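You operate a simulated robot arm through the tools that you are given. There is no shell and no other tool. Be economical: measure what you need, move in short steps, check, and stop when the job is done.

You run a simulated robot arm. Do the job below in one go: nothing can be reset, and whatever is moved stays where it is left.

JOB
Put the yellow capsule from the service bench top on the blue sheet frame there and the green capsule on top of the red carton.
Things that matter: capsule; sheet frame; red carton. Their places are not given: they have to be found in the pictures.

It is judged by the outcome, as a careful person would: the job done as asked, and still so three seconds after it is handed in. It fails if anything else is knocked over, pushed out of place, dropped, spilled or broken. Flat cloth is picked up by pressing the open fingertips on it (5 to 10 N) and closing them slowly along it; thin cloth reads only 2 to 8 mm in the jaws.

ROBOT AND FRAMES
A 7-joint arm with a two-finger parallel gripper, fixed in place. Base frame: the origin is at the foot of the arm, x ahead of it, y to its left, z up; the work surface is at about z = 0. Readings come in mm, rad, newtons and seconds.
With the tool pointing down near the work surface it reaches from about 240 to 620 mm from the base axis. Its first joint turns from -1.152 to 1.152 rad. Payload 2.6 kg.
The TCP is the grasp point between the finger pads, 30 mm short of the fingertips. In the tool frame z runs along the fingers and y along their closing line. Largest opening 94 mm; finger width 28, thickness 10; the body of the gripper, 50 by 96 mm, starts 55 mm behind the TCP.
Orientation is that of the tool frame in the base frame, as a unit quaternion [x, y, z, w]. With the fingers straight down and closing along the base's y, the tool's x points along the base's -x, its y along +y and its z along -z.

CONTROLS
- The arm moves only by the tool arm_command. Its arguments are lists of equal length, an entry for each row: "grip": the finger opening in mm, from 0 to 94; "travel": the shift along the base's x, y, z in units of 100 mm (1.0 is 100 mm), a list of three; "twist": the turn about the base's z in units of 120 degrees (1.0 is 120 degrees). In form: {"grip": [grip, ...], "travel": [[tx, ty, tz], ...], "twist": [twist, ...]}. A call has 1 to 10 rows; each row is the pose to reach, as a shift and turn from the pose commanded when the call began. A call with a number of a shift or a turn outside -1 to 1 is refused whole. Each row takes 0.2 s and may step no farther than 50 mm and 0.15 rad from the row before; otherwise, or with a gripper value out of range, the whole call is refused. Where a pose cannot be reached the arm comes as near as it can. A force on the tool above 40 N (or 10 N above the force at the start of the call, whichever is more), or a blocked arm, ends the call early, and 0.2 s more pass. Each finger travels about 72 mm/s and halts on what it meets, pressing with about 31 N; the grip force reading is that of the motor and also rises with nothing between the fingers. The clock runs only during rows and for 0.2 s after the last one: add rows that repeat a pose to give the fingers time. The reply holds the time, the measured pose of the TCP, the force on the tool along the base axes, the opening and the grip force, in the units named above and with some noise, and new pictures: "pictures" is both (left out), scene, wrist or none.
- Cameras (640 x 400 px; columns grow to the right, rows downward): "scene" is fixed at [32, 428.1, 560.3]; the picture's right is [-0.82, -0.57, 0.00], its down [-0.36, 0.51, -0.78] and it looks along [0.45, -0.64, -0.63] (base axes); focal length 341 px, centre (320, 200). "wrist" rides on the gripper at [-37, 0, -58] in the tool frame; the picture's right is [0.00, -1.00, 0.00], its down [0.97, 0.00, -0.24] and it looks along [0.24, 0.00, 0.97] (tool axes); focal length 218 px, centre (320, 200).
- locate(camera, pixels): for up to 12 pixels [column, row] of the newest picture of that camera ("zoom" is the newest enlarged one), the place [x, y, z] in the base frame of the surface seen there, good to about 2 mm. No time passes.
- enlarge(camera, box): a new picture of the part [left, top, right, bottom] of that camera's present view, enlarged. No time passes.
- sign_off(): hands the job in; it is judged then, once.

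Keep the steps short. Do not move on a guess: measure, check each grasp and each placing, and mend mistakes. In all there are 60 turns and 120 pictures (those below and enlarged ones count). Leave the gripper open and the arm clear of the work at the hand-in unless told otherwise, and finish with a single line.

The tools are called after "Request:" as name(argument=value, ...) on one line, values as JSON. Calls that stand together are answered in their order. arm_command: Moves the arm, as the interface text tells. Its arguments: {"type":"object","properties":{"grip":{"type":"array"},"travel":{"type":"array"},"twist":{"type":"array"},"pictures":{"type":"string","enum":["both","scene","wrist","none"]}},"required":["grip","travel","twist"]} The other tools are called the same way: locate (camera, pixels) gives the place of the surface under pixels of a picture; enlarge (camera, box) takes an enlarged picture of a part of a camera's view; sign_off () hands the job in.

At the start:

```text
time_s: 0.0
ee_pos: [437.2, -70.6, 292.8]
tool_rot: [0.001, 1.0, 0.0, 0.0]
ft_force: [-0.1, -0.4, -0.3]
grip_width: 94.0
finger_force: 0.1
```

scene: 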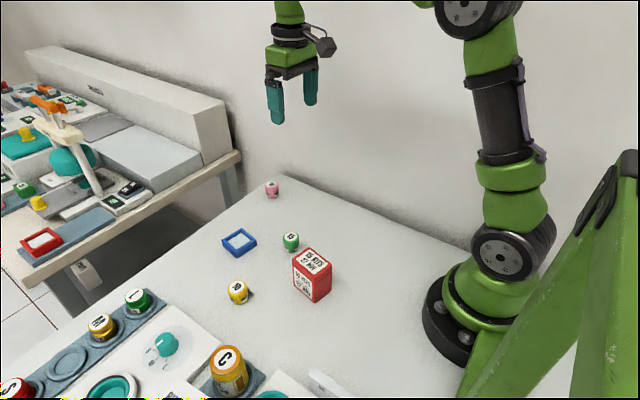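
wrist: 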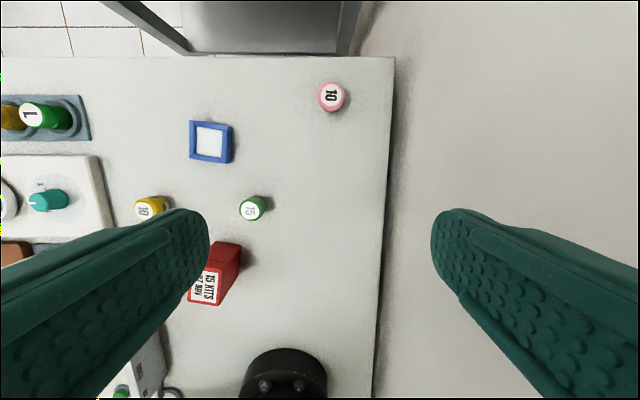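

I see a yellow capsule near scene (238,291), a green one at (290,241), a blue frame at (239,242), and a red carton at (312,275). I'll zoom in and measure them.

Request:
enlarge(camera="scene", box=[200, 170, 360, 320])

Request:
locate(camera="scene", pixels=[[237, 286], [238, 299], [291, 236], [291, 247], [239, 241], [222, 242], [240, 229], [257, 241], [239, 256], [312, 258], [295, 268], [330, 265]])

Request:
locate(camera="wrist", pixels=[[145, 210], [155, 203], [248, 210], [259, 203], [210, 142], [191, 122], [232, 124], [192, 160], [230, 162], [204, 288], [218, 256], [330, 97]])

```text
2.67 times, centred on (280, 245) of scene
```

zoom: 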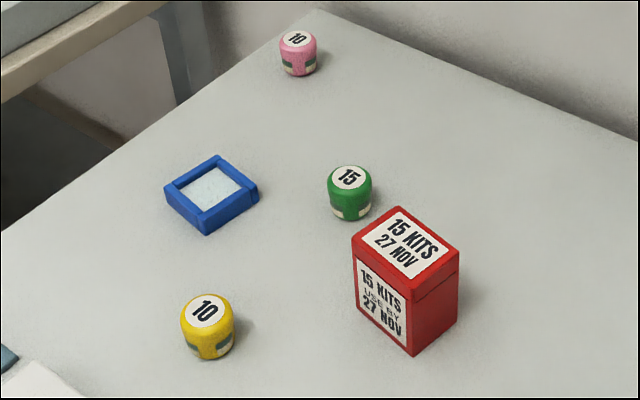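

```text
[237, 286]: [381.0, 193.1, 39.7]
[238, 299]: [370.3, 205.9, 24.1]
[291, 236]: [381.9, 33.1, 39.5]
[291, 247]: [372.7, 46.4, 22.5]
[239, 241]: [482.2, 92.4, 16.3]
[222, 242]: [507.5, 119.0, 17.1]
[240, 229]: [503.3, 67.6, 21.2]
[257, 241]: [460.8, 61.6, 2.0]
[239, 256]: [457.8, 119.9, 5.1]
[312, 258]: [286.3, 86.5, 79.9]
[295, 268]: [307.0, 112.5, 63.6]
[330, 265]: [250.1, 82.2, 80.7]
```

```text
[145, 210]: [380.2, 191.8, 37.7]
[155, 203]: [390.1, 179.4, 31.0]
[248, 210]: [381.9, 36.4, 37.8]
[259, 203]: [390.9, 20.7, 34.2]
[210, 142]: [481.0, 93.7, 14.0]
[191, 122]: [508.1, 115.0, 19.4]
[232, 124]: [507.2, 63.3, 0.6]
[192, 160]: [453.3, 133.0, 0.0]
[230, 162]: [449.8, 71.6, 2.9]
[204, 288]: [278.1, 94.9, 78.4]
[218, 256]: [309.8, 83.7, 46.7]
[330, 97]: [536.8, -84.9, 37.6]
```

Next I'll measure edges and tops in the zoomed picture.

Request:
locate(camera="zoom", pixels=[[206, 311], [188, 311], [224, 311], [348, 178], [332, 178], [365, 178], [402, 209], [456, 250], [413, 289], [355, 238], [407, 247], [208, 296]])

Request:
locate(camera="zoom", pixels=[[217, 158], [253, 187], [205, 215], [169, 186], [211, 187], [195, 172], [235, 172], [230, 200], [187, 198], [210, 175], [211, 200], [195, 188]])

```text
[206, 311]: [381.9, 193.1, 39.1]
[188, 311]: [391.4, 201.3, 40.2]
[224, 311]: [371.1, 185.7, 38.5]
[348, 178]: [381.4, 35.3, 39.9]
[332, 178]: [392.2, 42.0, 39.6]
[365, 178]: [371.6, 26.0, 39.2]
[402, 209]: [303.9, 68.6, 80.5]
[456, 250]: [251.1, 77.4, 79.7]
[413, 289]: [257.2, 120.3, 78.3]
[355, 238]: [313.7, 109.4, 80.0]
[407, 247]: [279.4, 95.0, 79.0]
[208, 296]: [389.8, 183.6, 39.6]
```

```text
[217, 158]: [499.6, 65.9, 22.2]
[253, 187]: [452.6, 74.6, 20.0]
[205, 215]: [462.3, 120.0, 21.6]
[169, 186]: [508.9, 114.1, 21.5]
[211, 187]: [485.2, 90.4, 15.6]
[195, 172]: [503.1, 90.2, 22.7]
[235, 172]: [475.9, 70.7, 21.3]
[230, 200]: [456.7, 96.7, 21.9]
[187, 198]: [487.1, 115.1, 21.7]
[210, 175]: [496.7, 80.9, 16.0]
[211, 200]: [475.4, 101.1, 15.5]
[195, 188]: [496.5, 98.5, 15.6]
```

Green is centred at about (381.5, 34.5) with its top at 40. Yellow is at (381.5, 193). The frame centre is (481, 94) with its floor at 15.5, and the carton top centre is (281.5, 94, 80). I'll go above green first.

Request:
arm_command(grip=[80, 70, 64, 64, 64], travel=[[-0.14, 0.25, -0.25], [-0.28, 0.5, -0.5], [-0.42, 0.75, -0.75], [-0.557, 1.0, -1.0], [-0.557, 1.0, -1.0]], twist=[0, 0, 0, 0, 0], pictures="wrist")

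```text
time_s: 1.2
ee_pos: [381.6, 31.5, 191.7]
tool_rot: [0.0, 1.0, 0.0, 0.0]
ft_force: [0.0, -0.9, 0.1]
grip_width: 63.9
finger_force: 0.1
```

wrist: 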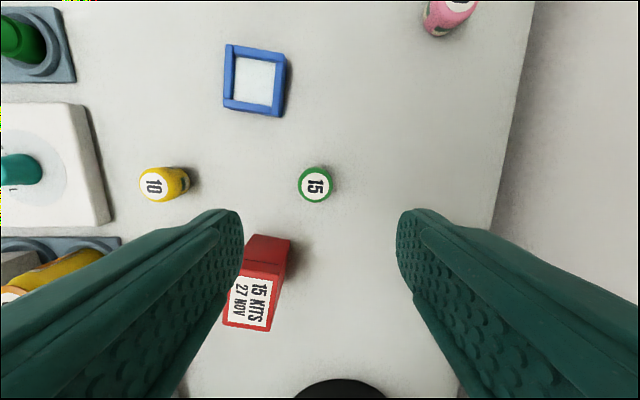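

The arm is over green at about y=31. I'll measure green (315,184), the carton and the frame again from here.

Request:
locate(camera="wrist", pixels=[[315, 184], [300, 184], [330, 184], [315, 170], [315, 198], [153, 184], [237, 277], [271, 277], [267, 330], [224, 322], [253, 82], [90, 150]])

```text
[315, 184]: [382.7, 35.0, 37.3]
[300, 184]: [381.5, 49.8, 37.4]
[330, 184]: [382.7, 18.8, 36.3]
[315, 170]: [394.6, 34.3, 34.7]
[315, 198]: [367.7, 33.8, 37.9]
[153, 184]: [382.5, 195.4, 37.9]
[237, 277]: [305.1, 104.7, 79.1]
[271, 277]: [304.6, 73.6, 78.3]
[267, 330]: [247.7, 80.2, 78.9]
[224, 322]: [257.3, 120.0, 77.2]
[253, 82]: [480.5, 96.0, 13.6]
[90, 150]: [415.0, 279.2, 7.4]
```

Green centre is (381.5, 34.5). I'll descend in two steps.

Request:
arm_command(grip=[64, 64, 64, 64], travel=[[0, 0.02, -0.33], [0, 0.04, -0.66], [0, 0.04, -0.95], [0, 0.04, -0.95]], twist=[0, 0, 0, 0], pictures="wrist")

```text
time_s: 2.2
ee_pos: [381.5, 34.0, 98.9]
tool_rot: [0.0, 1.0, 0.0, 0.0]
ft_force: [0.2, -0.5, 0.6]
grip_width: 63.9
finger_force: 0.0
```

wrist: 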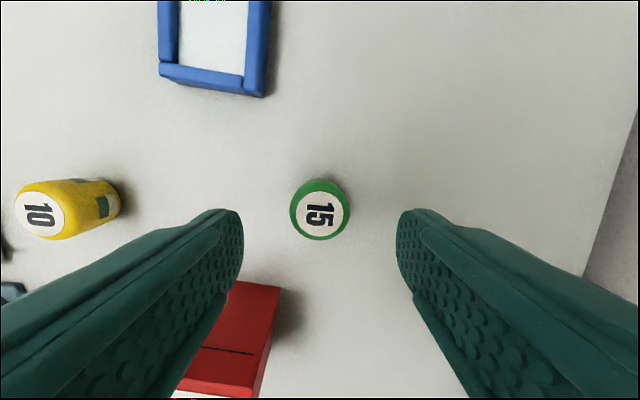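

Green is centred between the fingers. I'll go down to z≈44 and close gently.

Request:
arm_command(grip=[64, 64, 64, 50, 38, 28, 26, 26], travel=[[0, 0, -0.3], [0, 0, -0.55], [0, 0, -0.55], [0, 0, -0.55], [0, 0, -0.55], [0, 0, -0.55], [0, 0, -0.55], [0, 0, -0.55]], twist=[0, 0, 0, 0, 0, 0, 0, 0], pictures="both")

```text
time_s: 4.0
ee_pos: [380.8, 35.8, 43.3]
tool_rot: [0.0, 1.0, 0.001, 0.0]
ft_force: [0.8, -0.5, -0.3]
grip_width: 33.4
finger_force: 30.5
```

scene: 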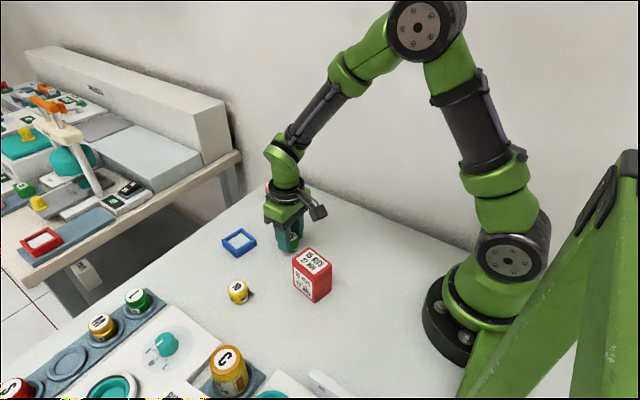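
wrist: 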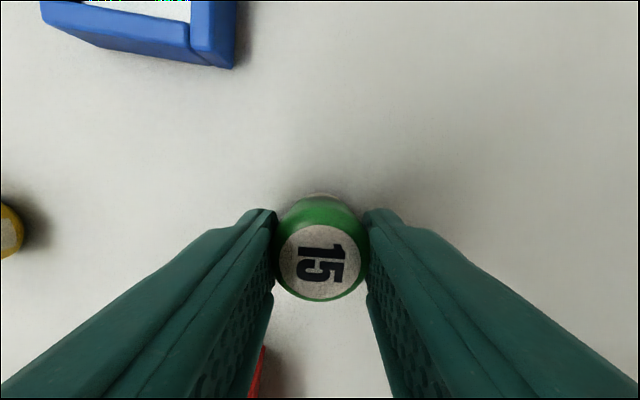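

The grasp holds at 33.4 mm. I'll lift straight up 100 mm; the capsule bottom at about 100 will clear the carton top at 80.

Request:
arm_command(grip=[26, 26, 26, 26], travel=[[0, 0, 0.3], [0, 0, 0.65], [0, 0, 1.0], [0, 0, 1.0]], twist=[0, 0, 0, 0], pictures="wrist")

```text
time_s: 5.0
ee_pos: [382.7, 35.7, 143.4]
tool_rot: [0.0, 1.0, 0.0, 0.0]
ft_force: [-0.1, -0.1, 0.1]
grip_width: 25.9
finger_force: 0.1
```

wrist: 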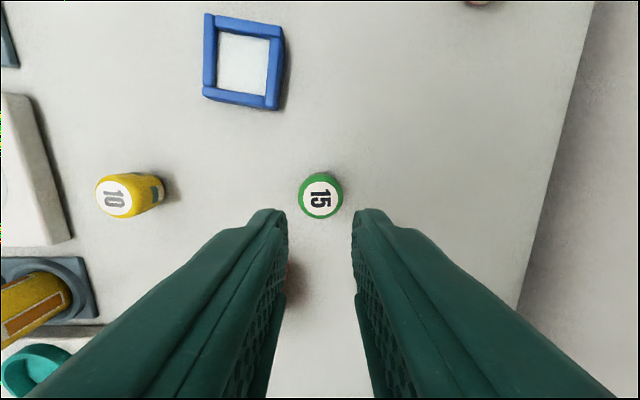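

Green slipped out and still stands on the bench, so the grasp was too high. I'll look at its shape and position.

Request:
enlarge(camera="scene", box=[216, 225, 312, 305])

Request:
locate(camera="wrist", pixels=[[320, 195], [301, 195], [340, 195], [320, 175], [320, 215]])

```text
5.00 times, centred on (264, 265) of scene
```

zoom: 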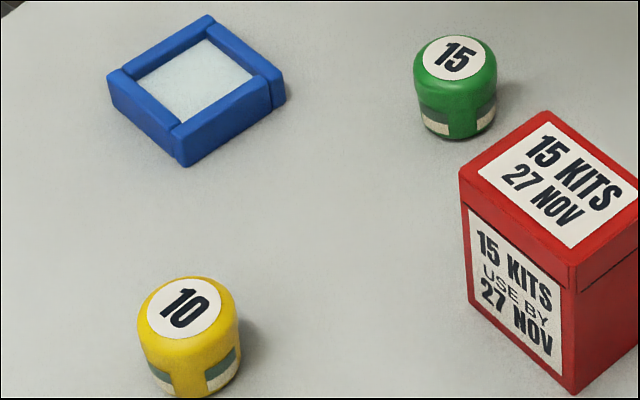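

```text
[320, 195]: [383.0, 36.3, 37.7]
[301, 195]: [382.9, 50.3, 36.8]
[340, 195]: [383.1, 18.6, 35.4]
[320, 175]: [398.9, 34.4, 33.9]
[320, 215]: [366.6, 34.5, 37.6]
```

The top edge is rounded and the sides are straight below it. I'll reopen and grip lower, at TCP z≈33.

Request:
arm_command(grip=[50, 64, 64, 64, 64, 64], travel=[[0, 0, 0], [0, 0, 0], [0, 0, -0.3], [0, 0, -0.6], [0, 0, -0.8], [0, 0, -1.0]], twist=[0, 0, 0, 0, 0, 0], pictures="none")

Request:
arm_command(grip=[64, 64, 50, 38, 28, 20, 20, 20, 20], travel=[[0, 0, -0.1], [0, 0, -0.1], [0, 0, -0.1], [0, 0, -0.1], [0, 0, -0.1], [0, 0, -0.1], [0, 0, -0.1], [0, 0, -0.05], [0, 0, 0]], twist=[0, 0, 0, 0, 0, 0, 0, 0, 0], pictures="wrist")

```text
time_s: 6.4
ee_pos: [382.5, 33.7, 43.5]
tool_rot: [0.0, 1.0, 0.0, 0.0]
ft_force: [-0.5, -0.1, -0.2]
grip_width: 63.8
finger_force: 0.1
```

```text
time_s: 8.4
ee_pos: [381.6, 33.5, 44.1]
tool_rot: [0.001, 1.0, 0.0, 0.001]
ft_force: [0.6, 0.7, -0.2]
grip_width: 33.6
finger_force: 31.2
```

wrist: 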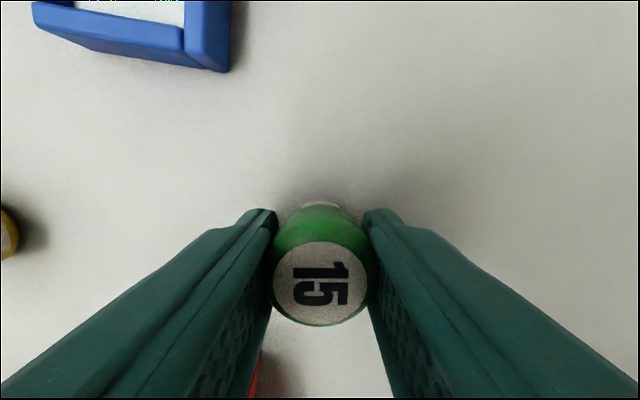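

Green seems to rise with the fingers: its label is now at row 284, against 262 before. I'll lift slowly and check.

Request:
arm_command(grip=[20, 20, 20, 20, 20], travel=[[0, 0, 0.05], [0, 0, 0.12], [0, 0, 0.2], [0, 0, 0.3], [0, 0, 0.3]], twist=[0, 0, 0, 0, 0], pictures="both")

```text
time_s: 9.6
ee_pos: [382.5, 33.2, 74.5]
tool_rot: [0.0, 1.0, 0.0, -0.001]
ft_force: [-0.2, 0.3, -0.4]
grip_width: 34.0
finger_force: 31.4
```

scene: 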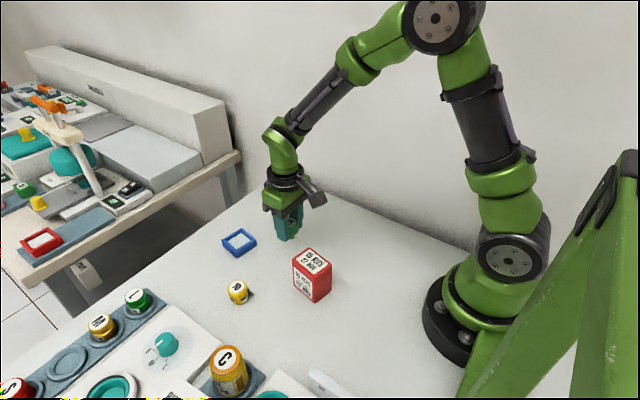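
wrist: 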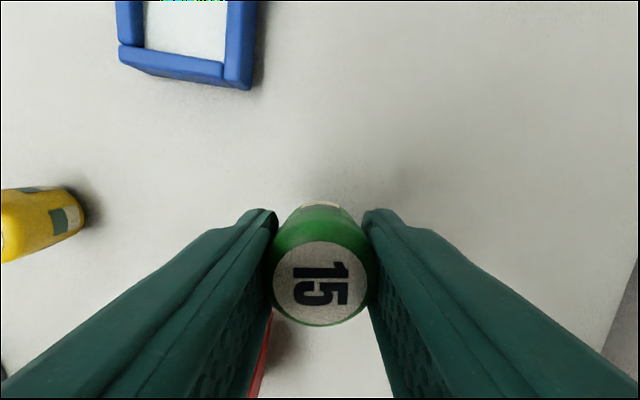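

Green is held, at 34.0 mm. I'll lift another 70 mm slowly.

Request:
arm_command(grip=[20, 20, 20, 20, 20, 20], travel=[[0, 0, 0.1], [0, 0, 0.22], [0, 0, 0.36], [0, 0, 0.5], [0, 0, 0.65], [0, 0, 0.7]], twist=[0, 0, 0, 0, 0, 0], pictures="wrist")

```text
time_s: 11.0
ee_pos: [384.1, 33.4, 143.2]
tool_rot: [0.001, 1.0, 0.0, 0.0]
ft_force: [-0.3, -0.6, -0.5]
grip_width: 33.7
finger_force: 31.1
```

wrist: 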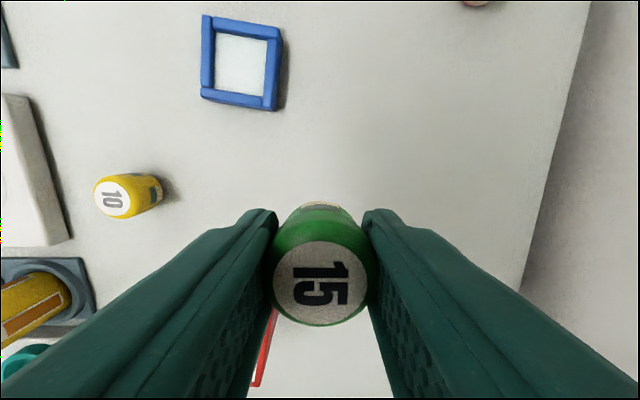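

Still held. Now I'll move sideways to above the carton centre (281.5, 94).

Request:
arm_command(grip=[20, 20, 20, 20, 20, 20, 20], travel=[[-0.15, 0.09, 0], [-0.33, 0.2, 0], [-0.51, 0.31, 0], [-0.7, 0.42, 0], [-0.88, 0.53, 0], [-1.0, 0.6, 0], [-1.0, 0.6, 0]], twist=[0, 0, 0, 0, 0, 0, 0], pictures="both")

```text
time_s: 12.6
ee_pos: [281.7, 94.3, 143.1]
tool_rot: [0.0, 1.0, 0.0, 0.0]
ft_force: [-0.1, -0.6, -0.9]
grip_width: 33.8
finger_force: 31.2
```

scene: 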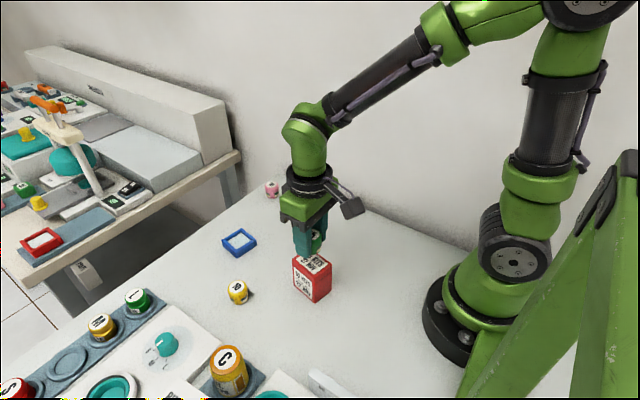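
wrist: 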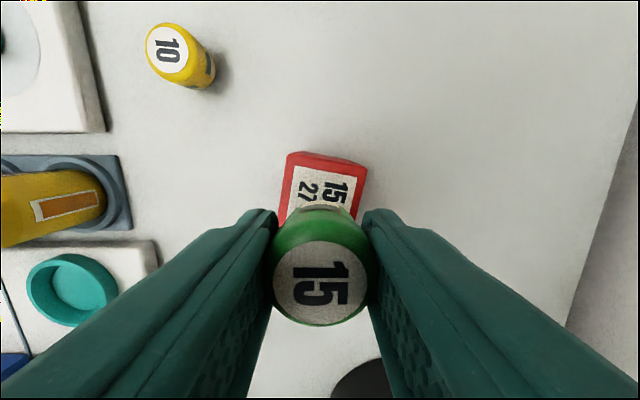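

I'll check the held capsule's top height and the carton's top edges.

Request:
locate(camera="wrist", pixels=[[320, 284], [320, 320], [290, 165], [365, 175], [325, 163], [320, 203]])

Request:
enlarge(camera="scene", box=[264, 190, 360, 310])

```text
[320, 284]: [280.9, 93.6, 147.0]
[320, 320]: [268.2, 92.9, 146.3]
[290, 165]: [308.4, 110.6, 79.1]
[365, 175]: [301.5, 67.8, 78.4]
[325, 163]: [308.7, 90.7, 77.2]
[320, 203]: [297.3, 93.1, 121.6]
```

```text
3.33 times, centred on (312, 250) of scene
```

zoom: 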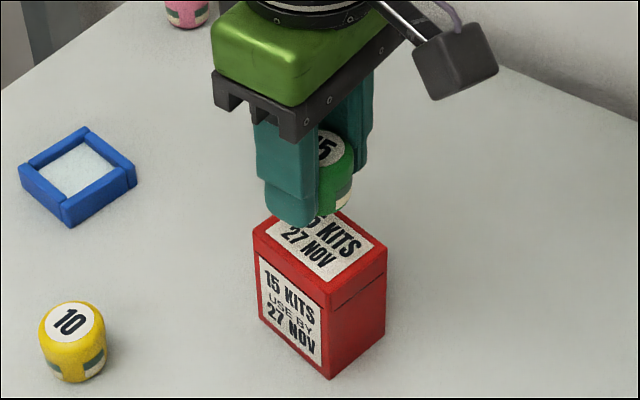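

The capsule bottom is at about 109 and the carton top at about 79. I'll lower 27 mm.

Request:
arm_command(grip=[20, 20, 20, 20], travel=[[0, 0, -0.1], [0, 0, -0.2], [0, 0, -0.27], [0, 0, -0.27]], twist=[0, 0, 0, 0], pictures="scene")

Request:
enlarge(camera="scene", box=[280, 210, 344, 290])

Request:
arm_command(grip=[20, 20], travel=[[0, 0, -0.015], [0, 0, -0.015]], twist=[0, 0], pictures="none")

```text
time_s: 13.6
ee_pos: [282.5, 93.3, 116.6]
tool_rot: [0.0, 1.0, 0.0, 0.0]
ft_force: [0.6, 0.1, 0.5]
grip_width: 33.8
finger_force: 30.8
```

scene: 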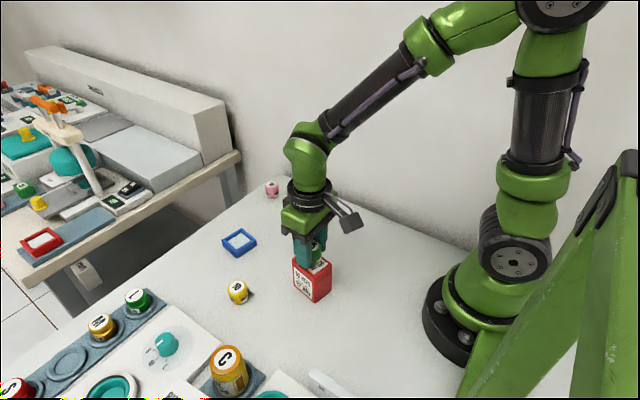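

```text
5.00 times, centred on (312, 250) of scene
```

zoom: 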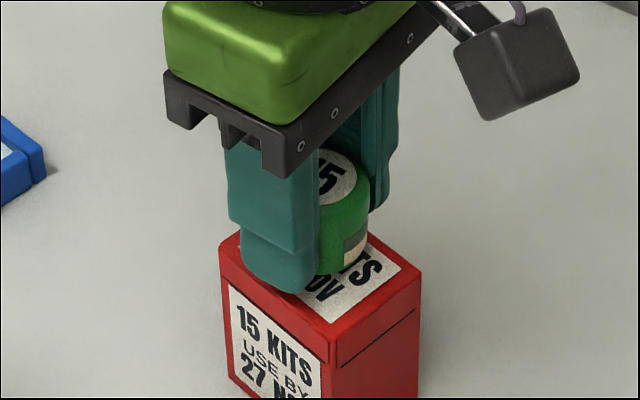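

```text
time_s: 14.2
ee_pos: [281.6, 93.6, 115.0]
tool_rot: [0.0, 1.0, 0.0, 0.001]
ft_force: [-0.6, -0.7, 0.0]
grip_width: 33.6
finger_force: 30.9
```

No contact yet. I'll go down another 1 mm, then 1 mm more.

Request:
arm_command(grip=[20, 20], travel=[[0, 0, -0.01], [0, 0, -0.01]], twist=[0, 0], pictures="none")

Request:
arm_command(grip=[20, 20], travel=[[0, 0, -0.01], [0, 0, -0.01]], twist=[0, 0], pictures="scene")

Request:
enlarge(camera="scene", box=[288, 230, 336, 290])

```text
time_s: 14.8
ee_pos: [282.0, 93.8, 112.9]
tool_rot: [0.0, 1.0, 0.001, 0.0]
ft_force: [-0.5, 0.2, -0.4]
grip_width: 33.8
finger_force: 31.2
```

```text
time_s: 15.4
ee_pos: [282.6, 93.1, 112.7]
tool_rot: [0.0, 1.0, 0.0, 0.0]
ft_force: [0.9, -0.1, -0.3]
grip_width: 33.9
finger_force: 31.4
```

scene: 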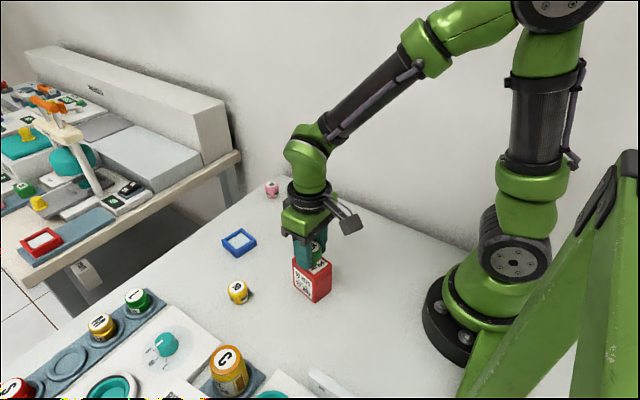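

```text
6.67 times, centred on (312, 260) of scene
```

zoom: 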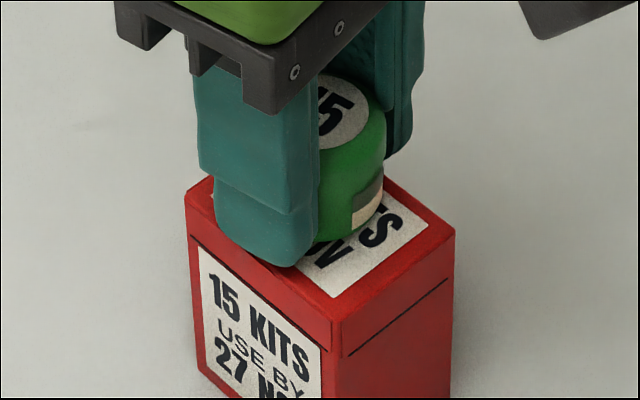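

The bottom is about 79, close to contact. I'll lower two more 0.7 mm steps and read the force.

Request:
arm_command(grip=[20, 20], travel=[[0, 0, -0.007], [0, 0, -0.007]], twist=[0, 0], pictures="none")

Request:
arm_command(grip=[20, 20], travel=[[0, 0, -0.007], [0, 0, -0.007]], twist=[0, 0], pictures="wrist")

```text
time_s: 16.0
ee_pos: [282.9, 93.8, 112.2]
tool_rot: [0.001, 1.0, 0.0, 0.001]
ft_force: [1.6, -0.3, -0.1]
grip_width: 33.5
finger_force: 30.5
```

```text
time_s: 16.6
ee_pos: [282.0, 93.6, 111.1]
tool_rot: [0.0, 1.0, 0.0, 0.0]
ft_force: [-0.6, 0.2, 7.5]
grip_width: 33.9
finger_force: 30.8
```

wrist: 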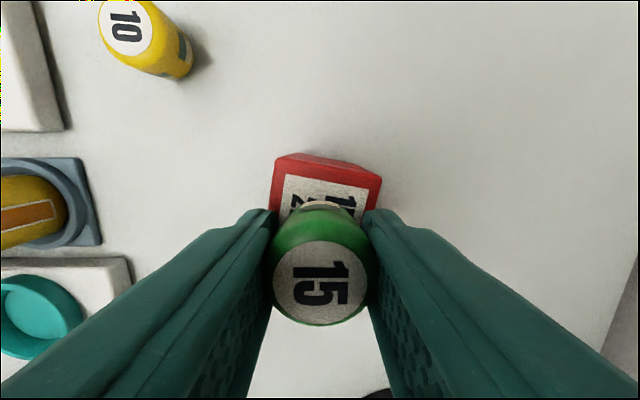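

Contact at 7.5 N. I'll open slowly and evenly, then rise.

Request:
arm_command(grip=[33, 36, 42, 54, 60, 60], travel=[[0, 0, 0], [0, 0, 0], [0, 0, 0], [0, 0, 0], [0, 0, 0], [0, 0, 0]], twist=[0, 0, 0, 0, 0, 0], pictures="none")

Request:
arm_command(grip=[60, 60, 60, 60, 60], travel=[[0, 0, 0.1], [0, 0, 0.35], [0, 0, 0.65], [0, 0, 0.8], [0, 0, 0.8]], twist=[0, 0, 0, 0, 0], pictures="both")

```text
time_s: 18.0
ee_pos: [282.7, 93.5, 111.2]
tool_rot: [0.0, 1.0, 0.0, 0.0]
ft_force: [0.3, -0.4, -0.3]
grip_width: 60.1
finger_force: 0.1
```

```text
time_s: 19.2
ee_pos: [284.0, 92.1, 192.3]
tool_rot: [0.0, 1.0, 0.0, 0.0]
ft_force: [-0.6, 0.8, 0.4]
grip_width: 60.0
finger_force: 0.1
```

scene: 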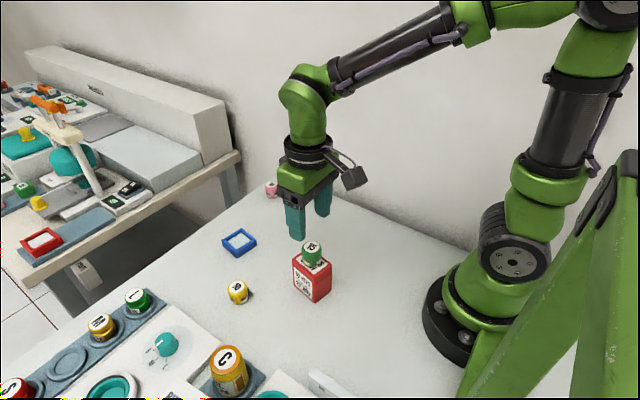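
wrist: 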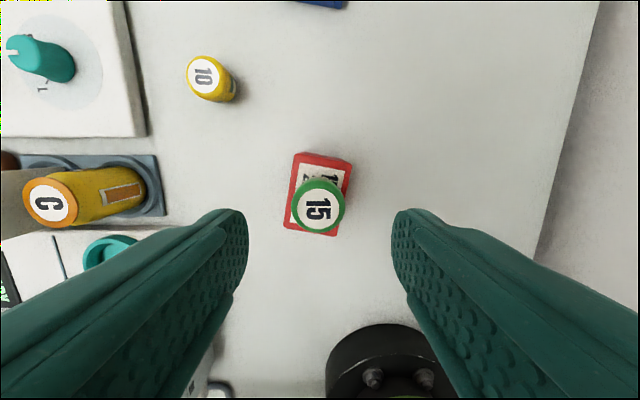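

Green stands upright in the middle of the carton. Next I'll move above yellow at (381.5, 193.5).

Request:
arm_command(grip=[64, 64, 64, 64, 64], travel=[[0.25, 0.25, 0], [0.5, 0.5, 0], [0.75, 0.75, 0], [1.0, 1.0, 0], [1.0, 1.0, 0]], twist=[0, 0, 0, 0, 0], pictures="none")

Request:
arm_command(grip=[64, 64, 64, 64], travel=[[0, 0, -0.33], [0, 0, -0.66], [0, 0, -0.92], [0, 0, -0.92]], twist=[0, 0, 0, 0], pictures="wrist")

```text
time_s: 20.4
ee_pos: [384.5, 194.8, 191.7]
tool_rot: [0.0, 1.0, 0.0, 0.0]
ft_force: [-0.5, -0.2, 0.0]
grip_width: 63.8
finger_force: 0.0
```

```text
time_s: 21.4
ee_pos: [381.1, 194.0, 99.8]
tool_rot: [0.0, 1.0, 0.0, 0.0]
ft_force: [0.2, 0.4, 0.6]
grip_width: 64.0
finger_force: 0.0
```

wrist: 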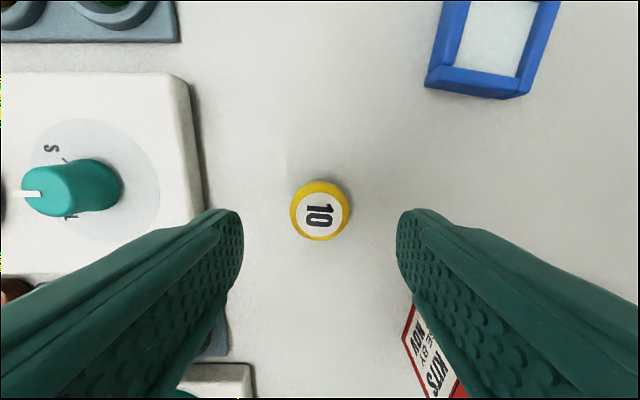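

Yellow is centred. I'll check that the panel at the left and the carton are clear of the fingers' descent.

Request:
locate(camera="wrist", pixels=[[195, 150], [203, 205], [222, 352], [318, 211], [294, 211], [345, 211], [405, 340], [250, 380]])

```text
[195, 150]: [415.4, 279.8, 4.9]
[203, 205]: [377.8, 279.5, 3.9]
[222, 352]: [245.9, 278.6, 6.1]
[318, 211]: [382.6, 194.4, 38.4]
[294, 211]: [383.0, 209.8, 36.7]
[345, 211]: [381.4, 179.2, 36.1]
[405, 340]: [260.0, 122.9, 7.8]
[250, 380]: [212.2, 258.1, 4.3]
```

The way is clear. I'll grip at TCP z≈39 so the tips stay above the frame rim when placing, then lift slowly.

Request:
arm_command(grip=[64, 64, 64, 50, 38, 28, 20, 20, 20, 20], travel=[[0.005, 0, -0.3], [0.005, 0, -0.6], [0.005, 0, -0.6], [0.005, 0, -0.6], [0.005, 0, -0.6], [0.005, 0, -0.6], [0.005, 0, -0.6], [0.005, 0, -0.6], [0.005, 0, -0.57], [0.005, 0, -0.52]], twist=[0, 0, 0, 0, 0, 0, 0, 0, 0, 0], pictures="wrist")

```text
time_s: 23.6
ee_pos: [382.5, 194.0, 48.1]
tool_rot: [0.0, 1.0, 0.0, 0.0]
ft_force: [0.0, 0.2, -1.0]
grip_width: 33.9
finger_force: 31.2
```

wrist: 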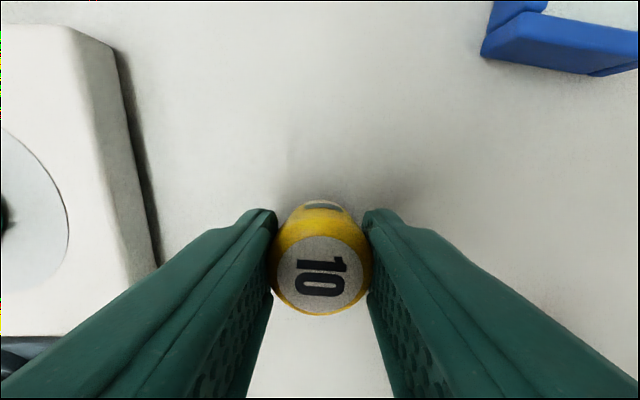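

The label at row 272 matches a held capsule. I'll lift slowly by 45 mm.

Request:
arm_command(grip=[20, 20, 20, 20, 20, 20], travel=[[0, 0, 0.05], [0, 0, 0.13], [0, 0, 0.22], [0, 0, 0.32], [0, 0, 0.42], [0, 0, 0.45]], twist=[0, 0, 0, 0, 0, 0], pictures="both")

Request:
enlarge(camera="scene", box=[208, 215, 272, 265])

```text
time_s: 25.0
ee_pos: [382.3, 193.6, 93.6]
tool_rot: [-0.001, 1.0, 0.0, 0.0]
ft_force: [-0.2, -0.4, 0.3]
grip_width: 34.0
finger_force: 30.8
```

scene: 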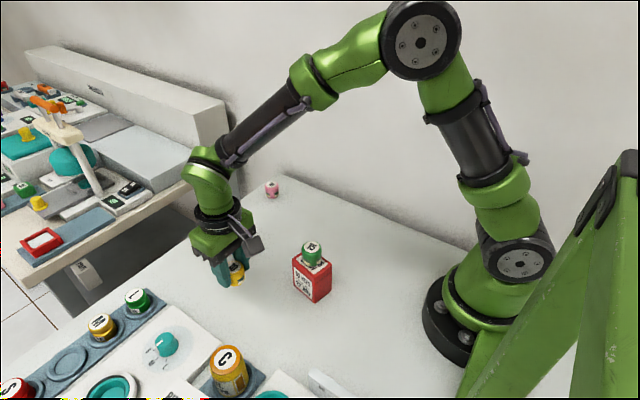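
wrist: 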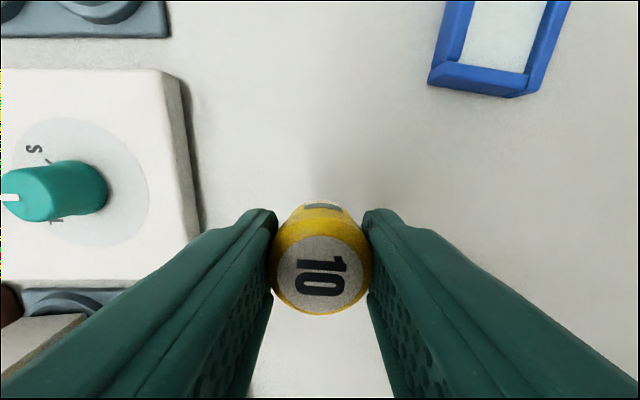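

```text
8.00 times, centred on (240, 240) of scene
```

zoom: 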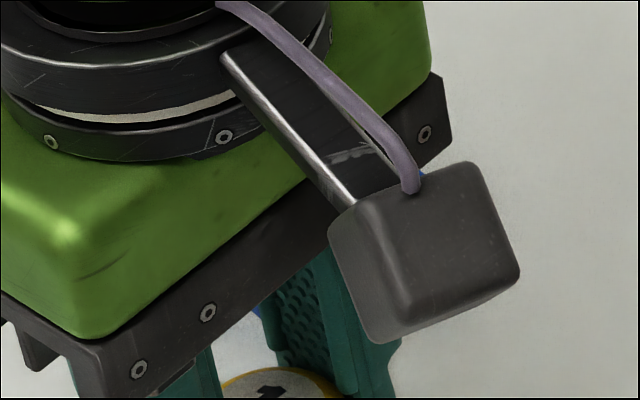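

Held firmly, with its bottom at about 54. I'll move towards the frame and stop 30 mm short to view it.

Request:
arm_command(grip=[20, 20, 20, 20, 20, 20, 20], travel=[[0.1, -0.14, 0], [0.22, -0.31, 0], [0.34, -0.48, 0], [0.47, -0.66, 0], [0.6, -0.85, 0], [0.7, -0.99, 0], [0.7, -0.99, 0]], twist=[0, 0, 0, 0, 0, 0, 0], pictures="both")

```text
time_s: 26.6
ee_pos: [454.2, 95.3, 94.7]
tool_rot: [-0.001, 1.0, 0.001, 0.0]
ft_force: [0.4, 0.8, -0.3]
grip_width: 33.8
finger_force: 31.2
```

scene: 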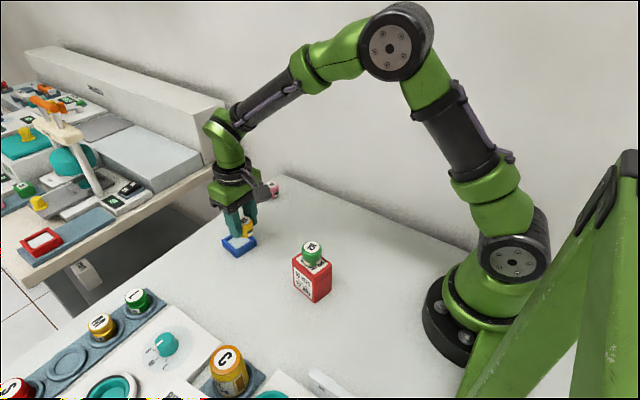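
wrist: 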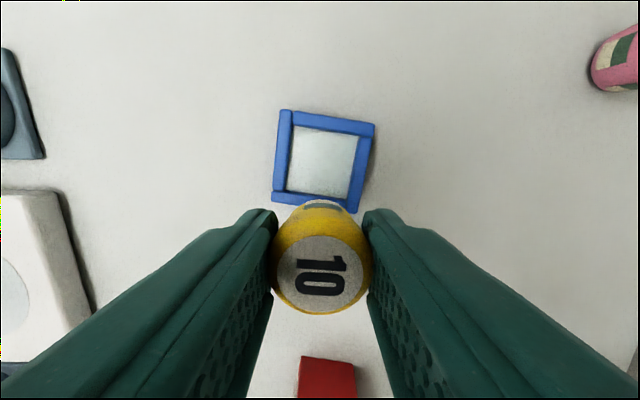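

The frame is fully visible now. I'll measure its inner corners and the held capsule.

Request:
locate(camera="wrist", pixels=[[296, 130], [354, 139], [346, 195], [289, 187], [322, 162], [285, 117], [369, 129], [350, 204], [279, 196], [318, 273], [320, 310], [320, 150]])

```text
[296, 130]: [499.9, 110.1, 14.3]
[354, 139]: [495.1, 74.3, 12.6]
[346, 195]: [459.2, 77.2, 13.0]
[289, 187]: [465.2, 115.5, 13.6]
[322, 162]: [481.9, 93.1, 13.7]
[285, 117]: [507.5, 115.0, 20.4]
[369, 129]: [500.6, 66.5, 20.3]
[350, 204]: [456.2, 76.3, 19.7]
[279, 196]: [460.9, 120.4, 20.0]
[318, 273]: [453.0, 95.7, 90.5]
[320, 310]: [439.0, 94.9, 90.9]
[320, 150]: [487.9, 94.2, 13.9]
```

The frame opening is centred at about (480.7, 94.3) and is 37 mm wide, so it's a tight fit for the 34 mm capsule. I'll move over it and go down to a bottom height of about 29, then check alignment.

Request:
arm_command(grip=[20, 20, 20, 20, 20, 20], travel=[[0.1, 0, 0], [0.2, -0.006, 0], [0.28, -0.006, 0], [0.28, -0.006, -0.12], [0.28, -0.006, -0.25], [0.28, -0.006, -0.25]], twist=[0, 0, 0, 0, 0, 0], pictures="both")

Request:
enlarge(camera="scene", box=[208, 210, 272, 260])

Request:
enlarge(camera="wrist", box=[240, 170, 400, 330])

```text
time_s: 28.0
ee_pos: [480.5, 92.9, 68.5]
tool_rot: [0.0, 1.0, 0.0, 0.0]
ft_force: [-0.6, 0.1, -0.9]
grip_width: 33.9
finger_force: 30.9
```

scene: 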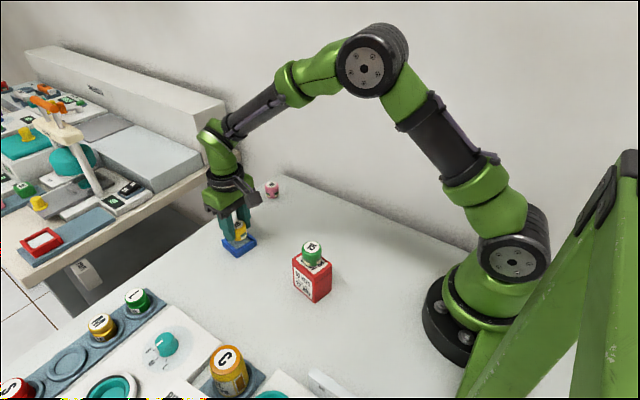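
wrist: 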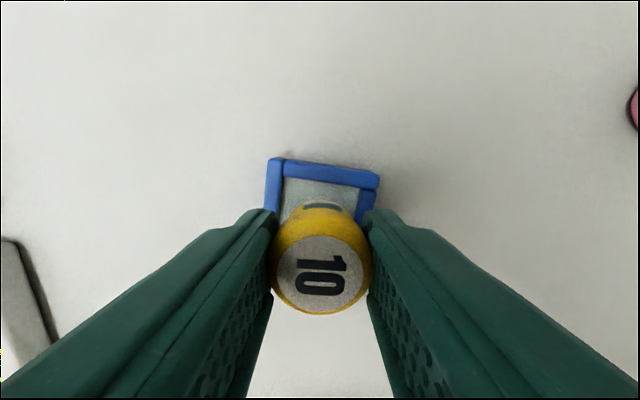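

```text
8.00 times, centred on (240, 235) of scene
```

zoom: 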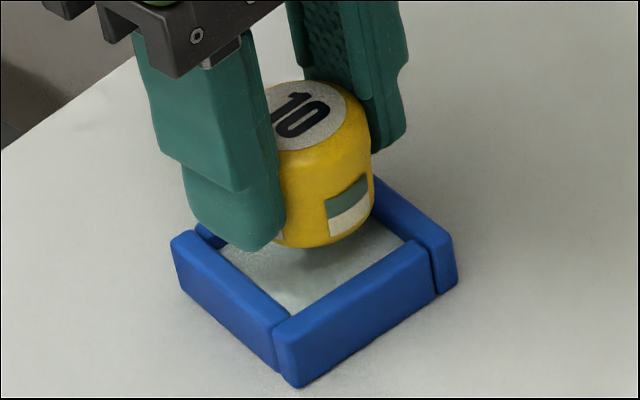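

```text
2.50 times, centred on (320, 250) of wrist
```

zoom: 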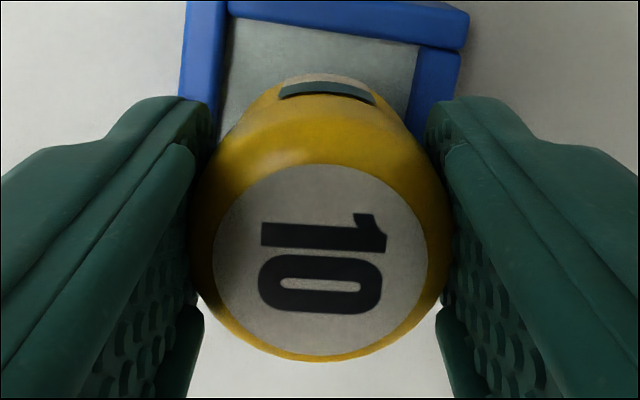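

The capsule appears centred over the frame. I'll lower 6 mm more so its bottom is just above the rim, and check.

Request:
arm_command(grip=[20, 20, 20], travel=[[0, 0, -0.03], [0, 0, -0.065], [0, 0, -0.065]], twist=[0, 0, 0], pictures="both")

Request:
enlarge(camera="scene", box=[208, 210, 272, 260])

Request:
locate(camera="wrist", pixels=[[320, 272], [290, 272], [350, 272], [318, 312], [320, 207]])

```text
time_s: 28.8
ee_pos: [480.3, 93.1, 62.1]
tool_rot: [0.0, 1.0, 0.001, 0.0]
ft_force: [0.4, -0.6, -0.4]
grip_width: 33.8
finger_force: 31.3
```

scene: 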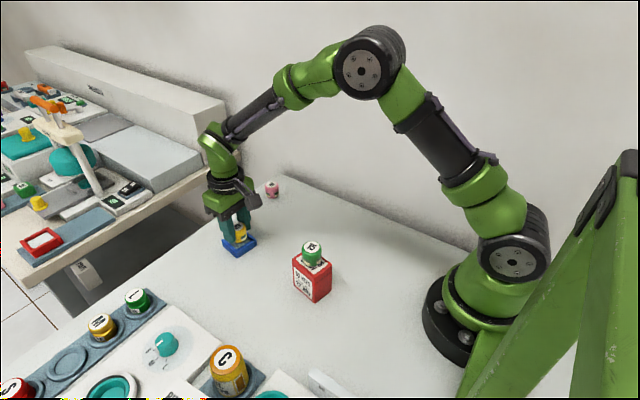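
wrist: 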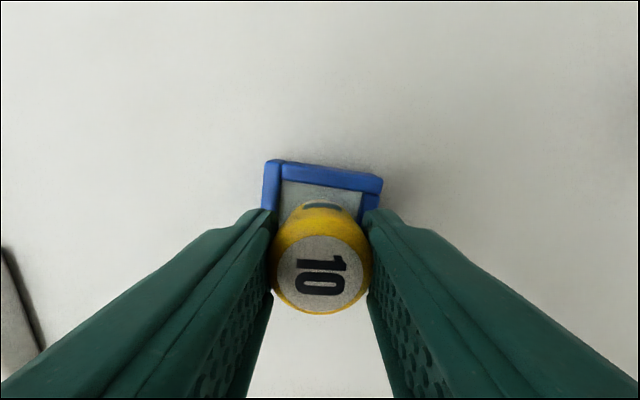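

```text
8.00 times, centred on (240, 235) of scene
```

zoom: 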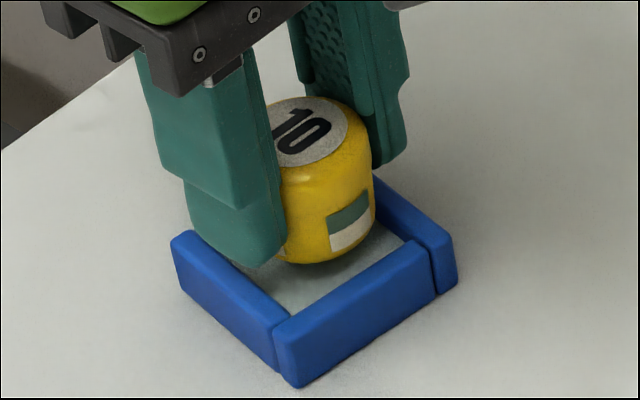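

```text
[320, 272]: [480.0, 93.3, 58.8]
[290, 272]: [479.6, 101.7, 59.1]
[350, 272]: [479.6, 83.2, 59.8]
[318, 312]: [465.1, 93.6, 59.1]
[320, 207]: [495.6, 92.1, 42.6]
```

Capsule centre reads about (480.0, 93.2) and the frame centre (480.6, 94.3). I'll correct by +0.5 and +0.8 mm, then lower 4 mm into the opening and read the force.

Request:
arm_command(grip=[20, 20, 20, 20], travel=[[0.005, 0.008, 0], [0.005, 0.008, 0], [0.005, 0.008, -0.02], [0.005, 0.008, -0.04]], twist=[0, 0, 0, 0], pictures="scene")

Request:
enlarge(camera="scene", box=[208, 210, 272, 260])

```text
time_s: 29.8
ee_pos: [481.4, 95.0, 57.5]
tool_rot: [0.0, 1.0, 0.0, 0.0]
ft_force: [0.5, 0.0, 0.5]
grip_width: 33.8
finger_force: 31.2
```

scene: 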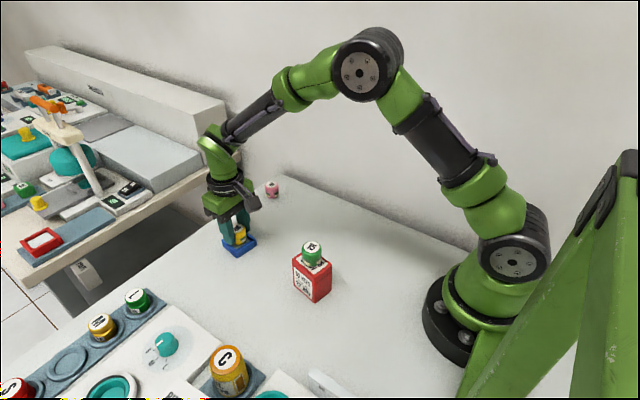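

```text
8.00 times, centred on (240, 235) of scene
```

zoom: 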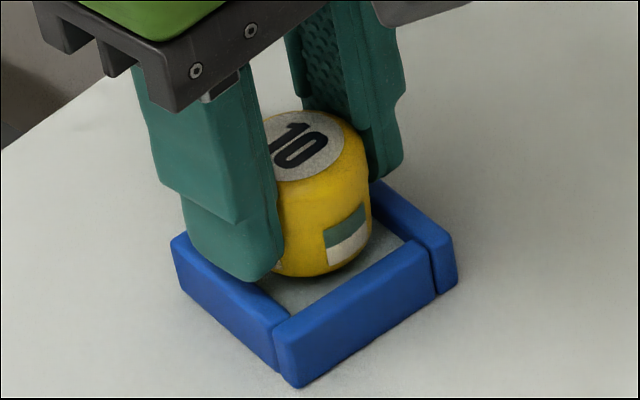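

It's entering the opening with no force. I'll lower 1.5 mm at a time.

Request:
arm_command(grip=[20, 20], travel=[[0, 0, -0.015], [0, 0, -0.015]], twist=[0, 0], pictures="none")

Request:
arm_command(grip=[20, 20], travel=[[0, 0, -0.01], [0, 0, -0.01]], twist=[0, 0], pictures="none")

```text
time_s: 30.4
ee_pos: [481.8, 94.1, 55.2]
tool_rot: [-0.001, 1.0, -0.001, 0.0]
ft_force: [0.5, 0.3, -0.1]
grip_width: 33.9
finger_force: 31.4
```

```text
time_s: 31.0
ee_pos: [481.2, 95.0, 54.2]
tool_rot: [0.0, 1.0, -0.001, 0.0]
ft_force: [0.4, 0.2, 0.0]
grip_width: 33.7
finger_force: 31.1
```

No contact yet. I'll take another 0.8 mm step, then check and repeat.

Request:
arm_command(grip=[20, 20], travel=[[0, 0, -0.008], [0, 0, -0.008]], twist=[0, 0], pictures="scene")

Request:
enlarge(camera="scene", box=[208, 210, 272, 260])

```text
time_s: 31.6
ee_pos: [481.2, 95.3, 54.5]
tool_rot: [0.0, 1.0, -0.001, 0.0]
ft_force: [0.2, -0.6, 0.0]
grip_width: 33.7
finger_force: 31.0
```

scene: 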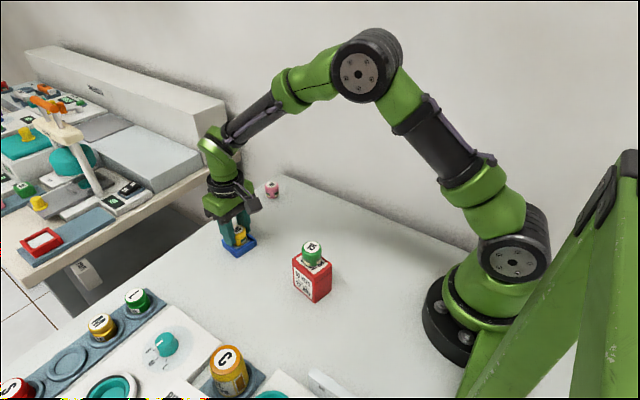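

```text
8.00 times, centred on (240, 235) of scene
```

zoom: 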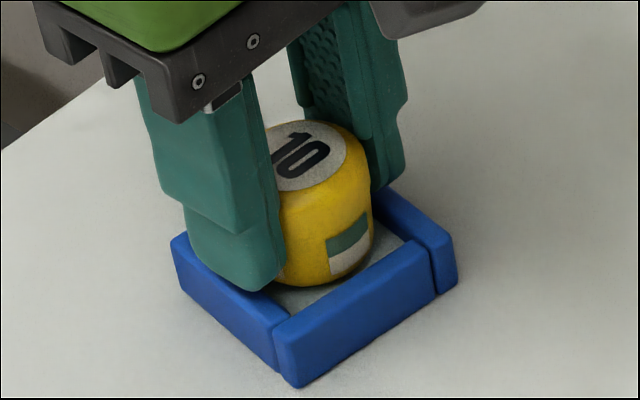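

The bottom is about 15. I'll take 0.7 mm steps.

Request:
arm_command(grip=[20, 20], travel=[[0, 0, -0.007], [0, 0, -0.007]], twist=[0, 0], pictures="none")

```text
time_s: 32.2
ee_pos: [480.2, 95.9, 54.2]
tool_rot: [0.001, 1.0, 0.0, 0.0]
ft_force: [-0.8, -0.3, 1.4]
grip_width: 33.9
finger_force: 31.5
```

Request:
arm_command(grip=[20, 20], travel=[[0, 0, -0.007], [0, 0, -0.007]], twist=[0, 0], pictures="none")

```text
time_s: 32.8
ee_pos: [481.8, 94.9, 52.4]
tool_rot: [0.0, 1.0, 0.0, 0.001]
ft_force: [-1.4, 0.4, 9.0]
grip_width: 33.7
finger_force: 30.7
```

Contact at 9 N, so the capsule is seated. I'll release slowly, then rise.

Request:
arm_command(grip=[33, 35, 37, 42, 50, 56, 56], travel=[[0, 0, 0], [0, 0, 0], [0, 0, 0], [0, 0, 0], [0, 0, 0], [0, 0, 0], [0, 0, 0]], twist=[0, 0, 0, 0, 0, 0, 0], pictures="scene")

Request:
enlarge(camera="scene", box=[208, 210, 272, 260])

```text
time_s: 34.4
ee_pos: [480.6, 94.7, 52.6]
tool_rot: [0.0, 1.0, 0.0, 0.0]
ft_force: [-0.5, -0.2, -0.3]
grip_width: 55.9
finger_force: 0.0
```

scene: 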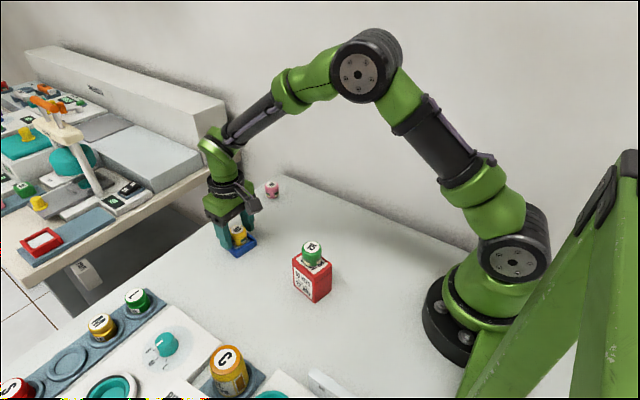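

```text
8.00 times, centred on (240, 235) of scene
```

zoom: 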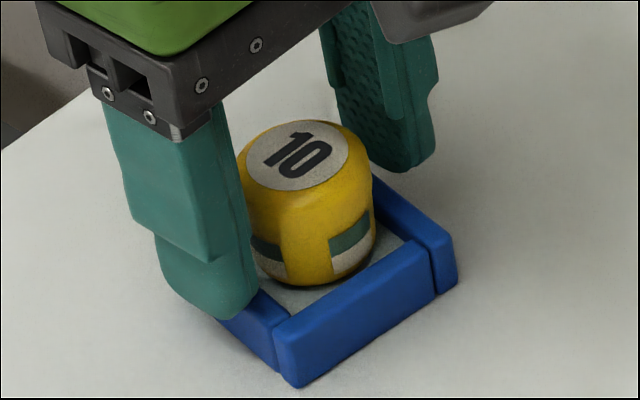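

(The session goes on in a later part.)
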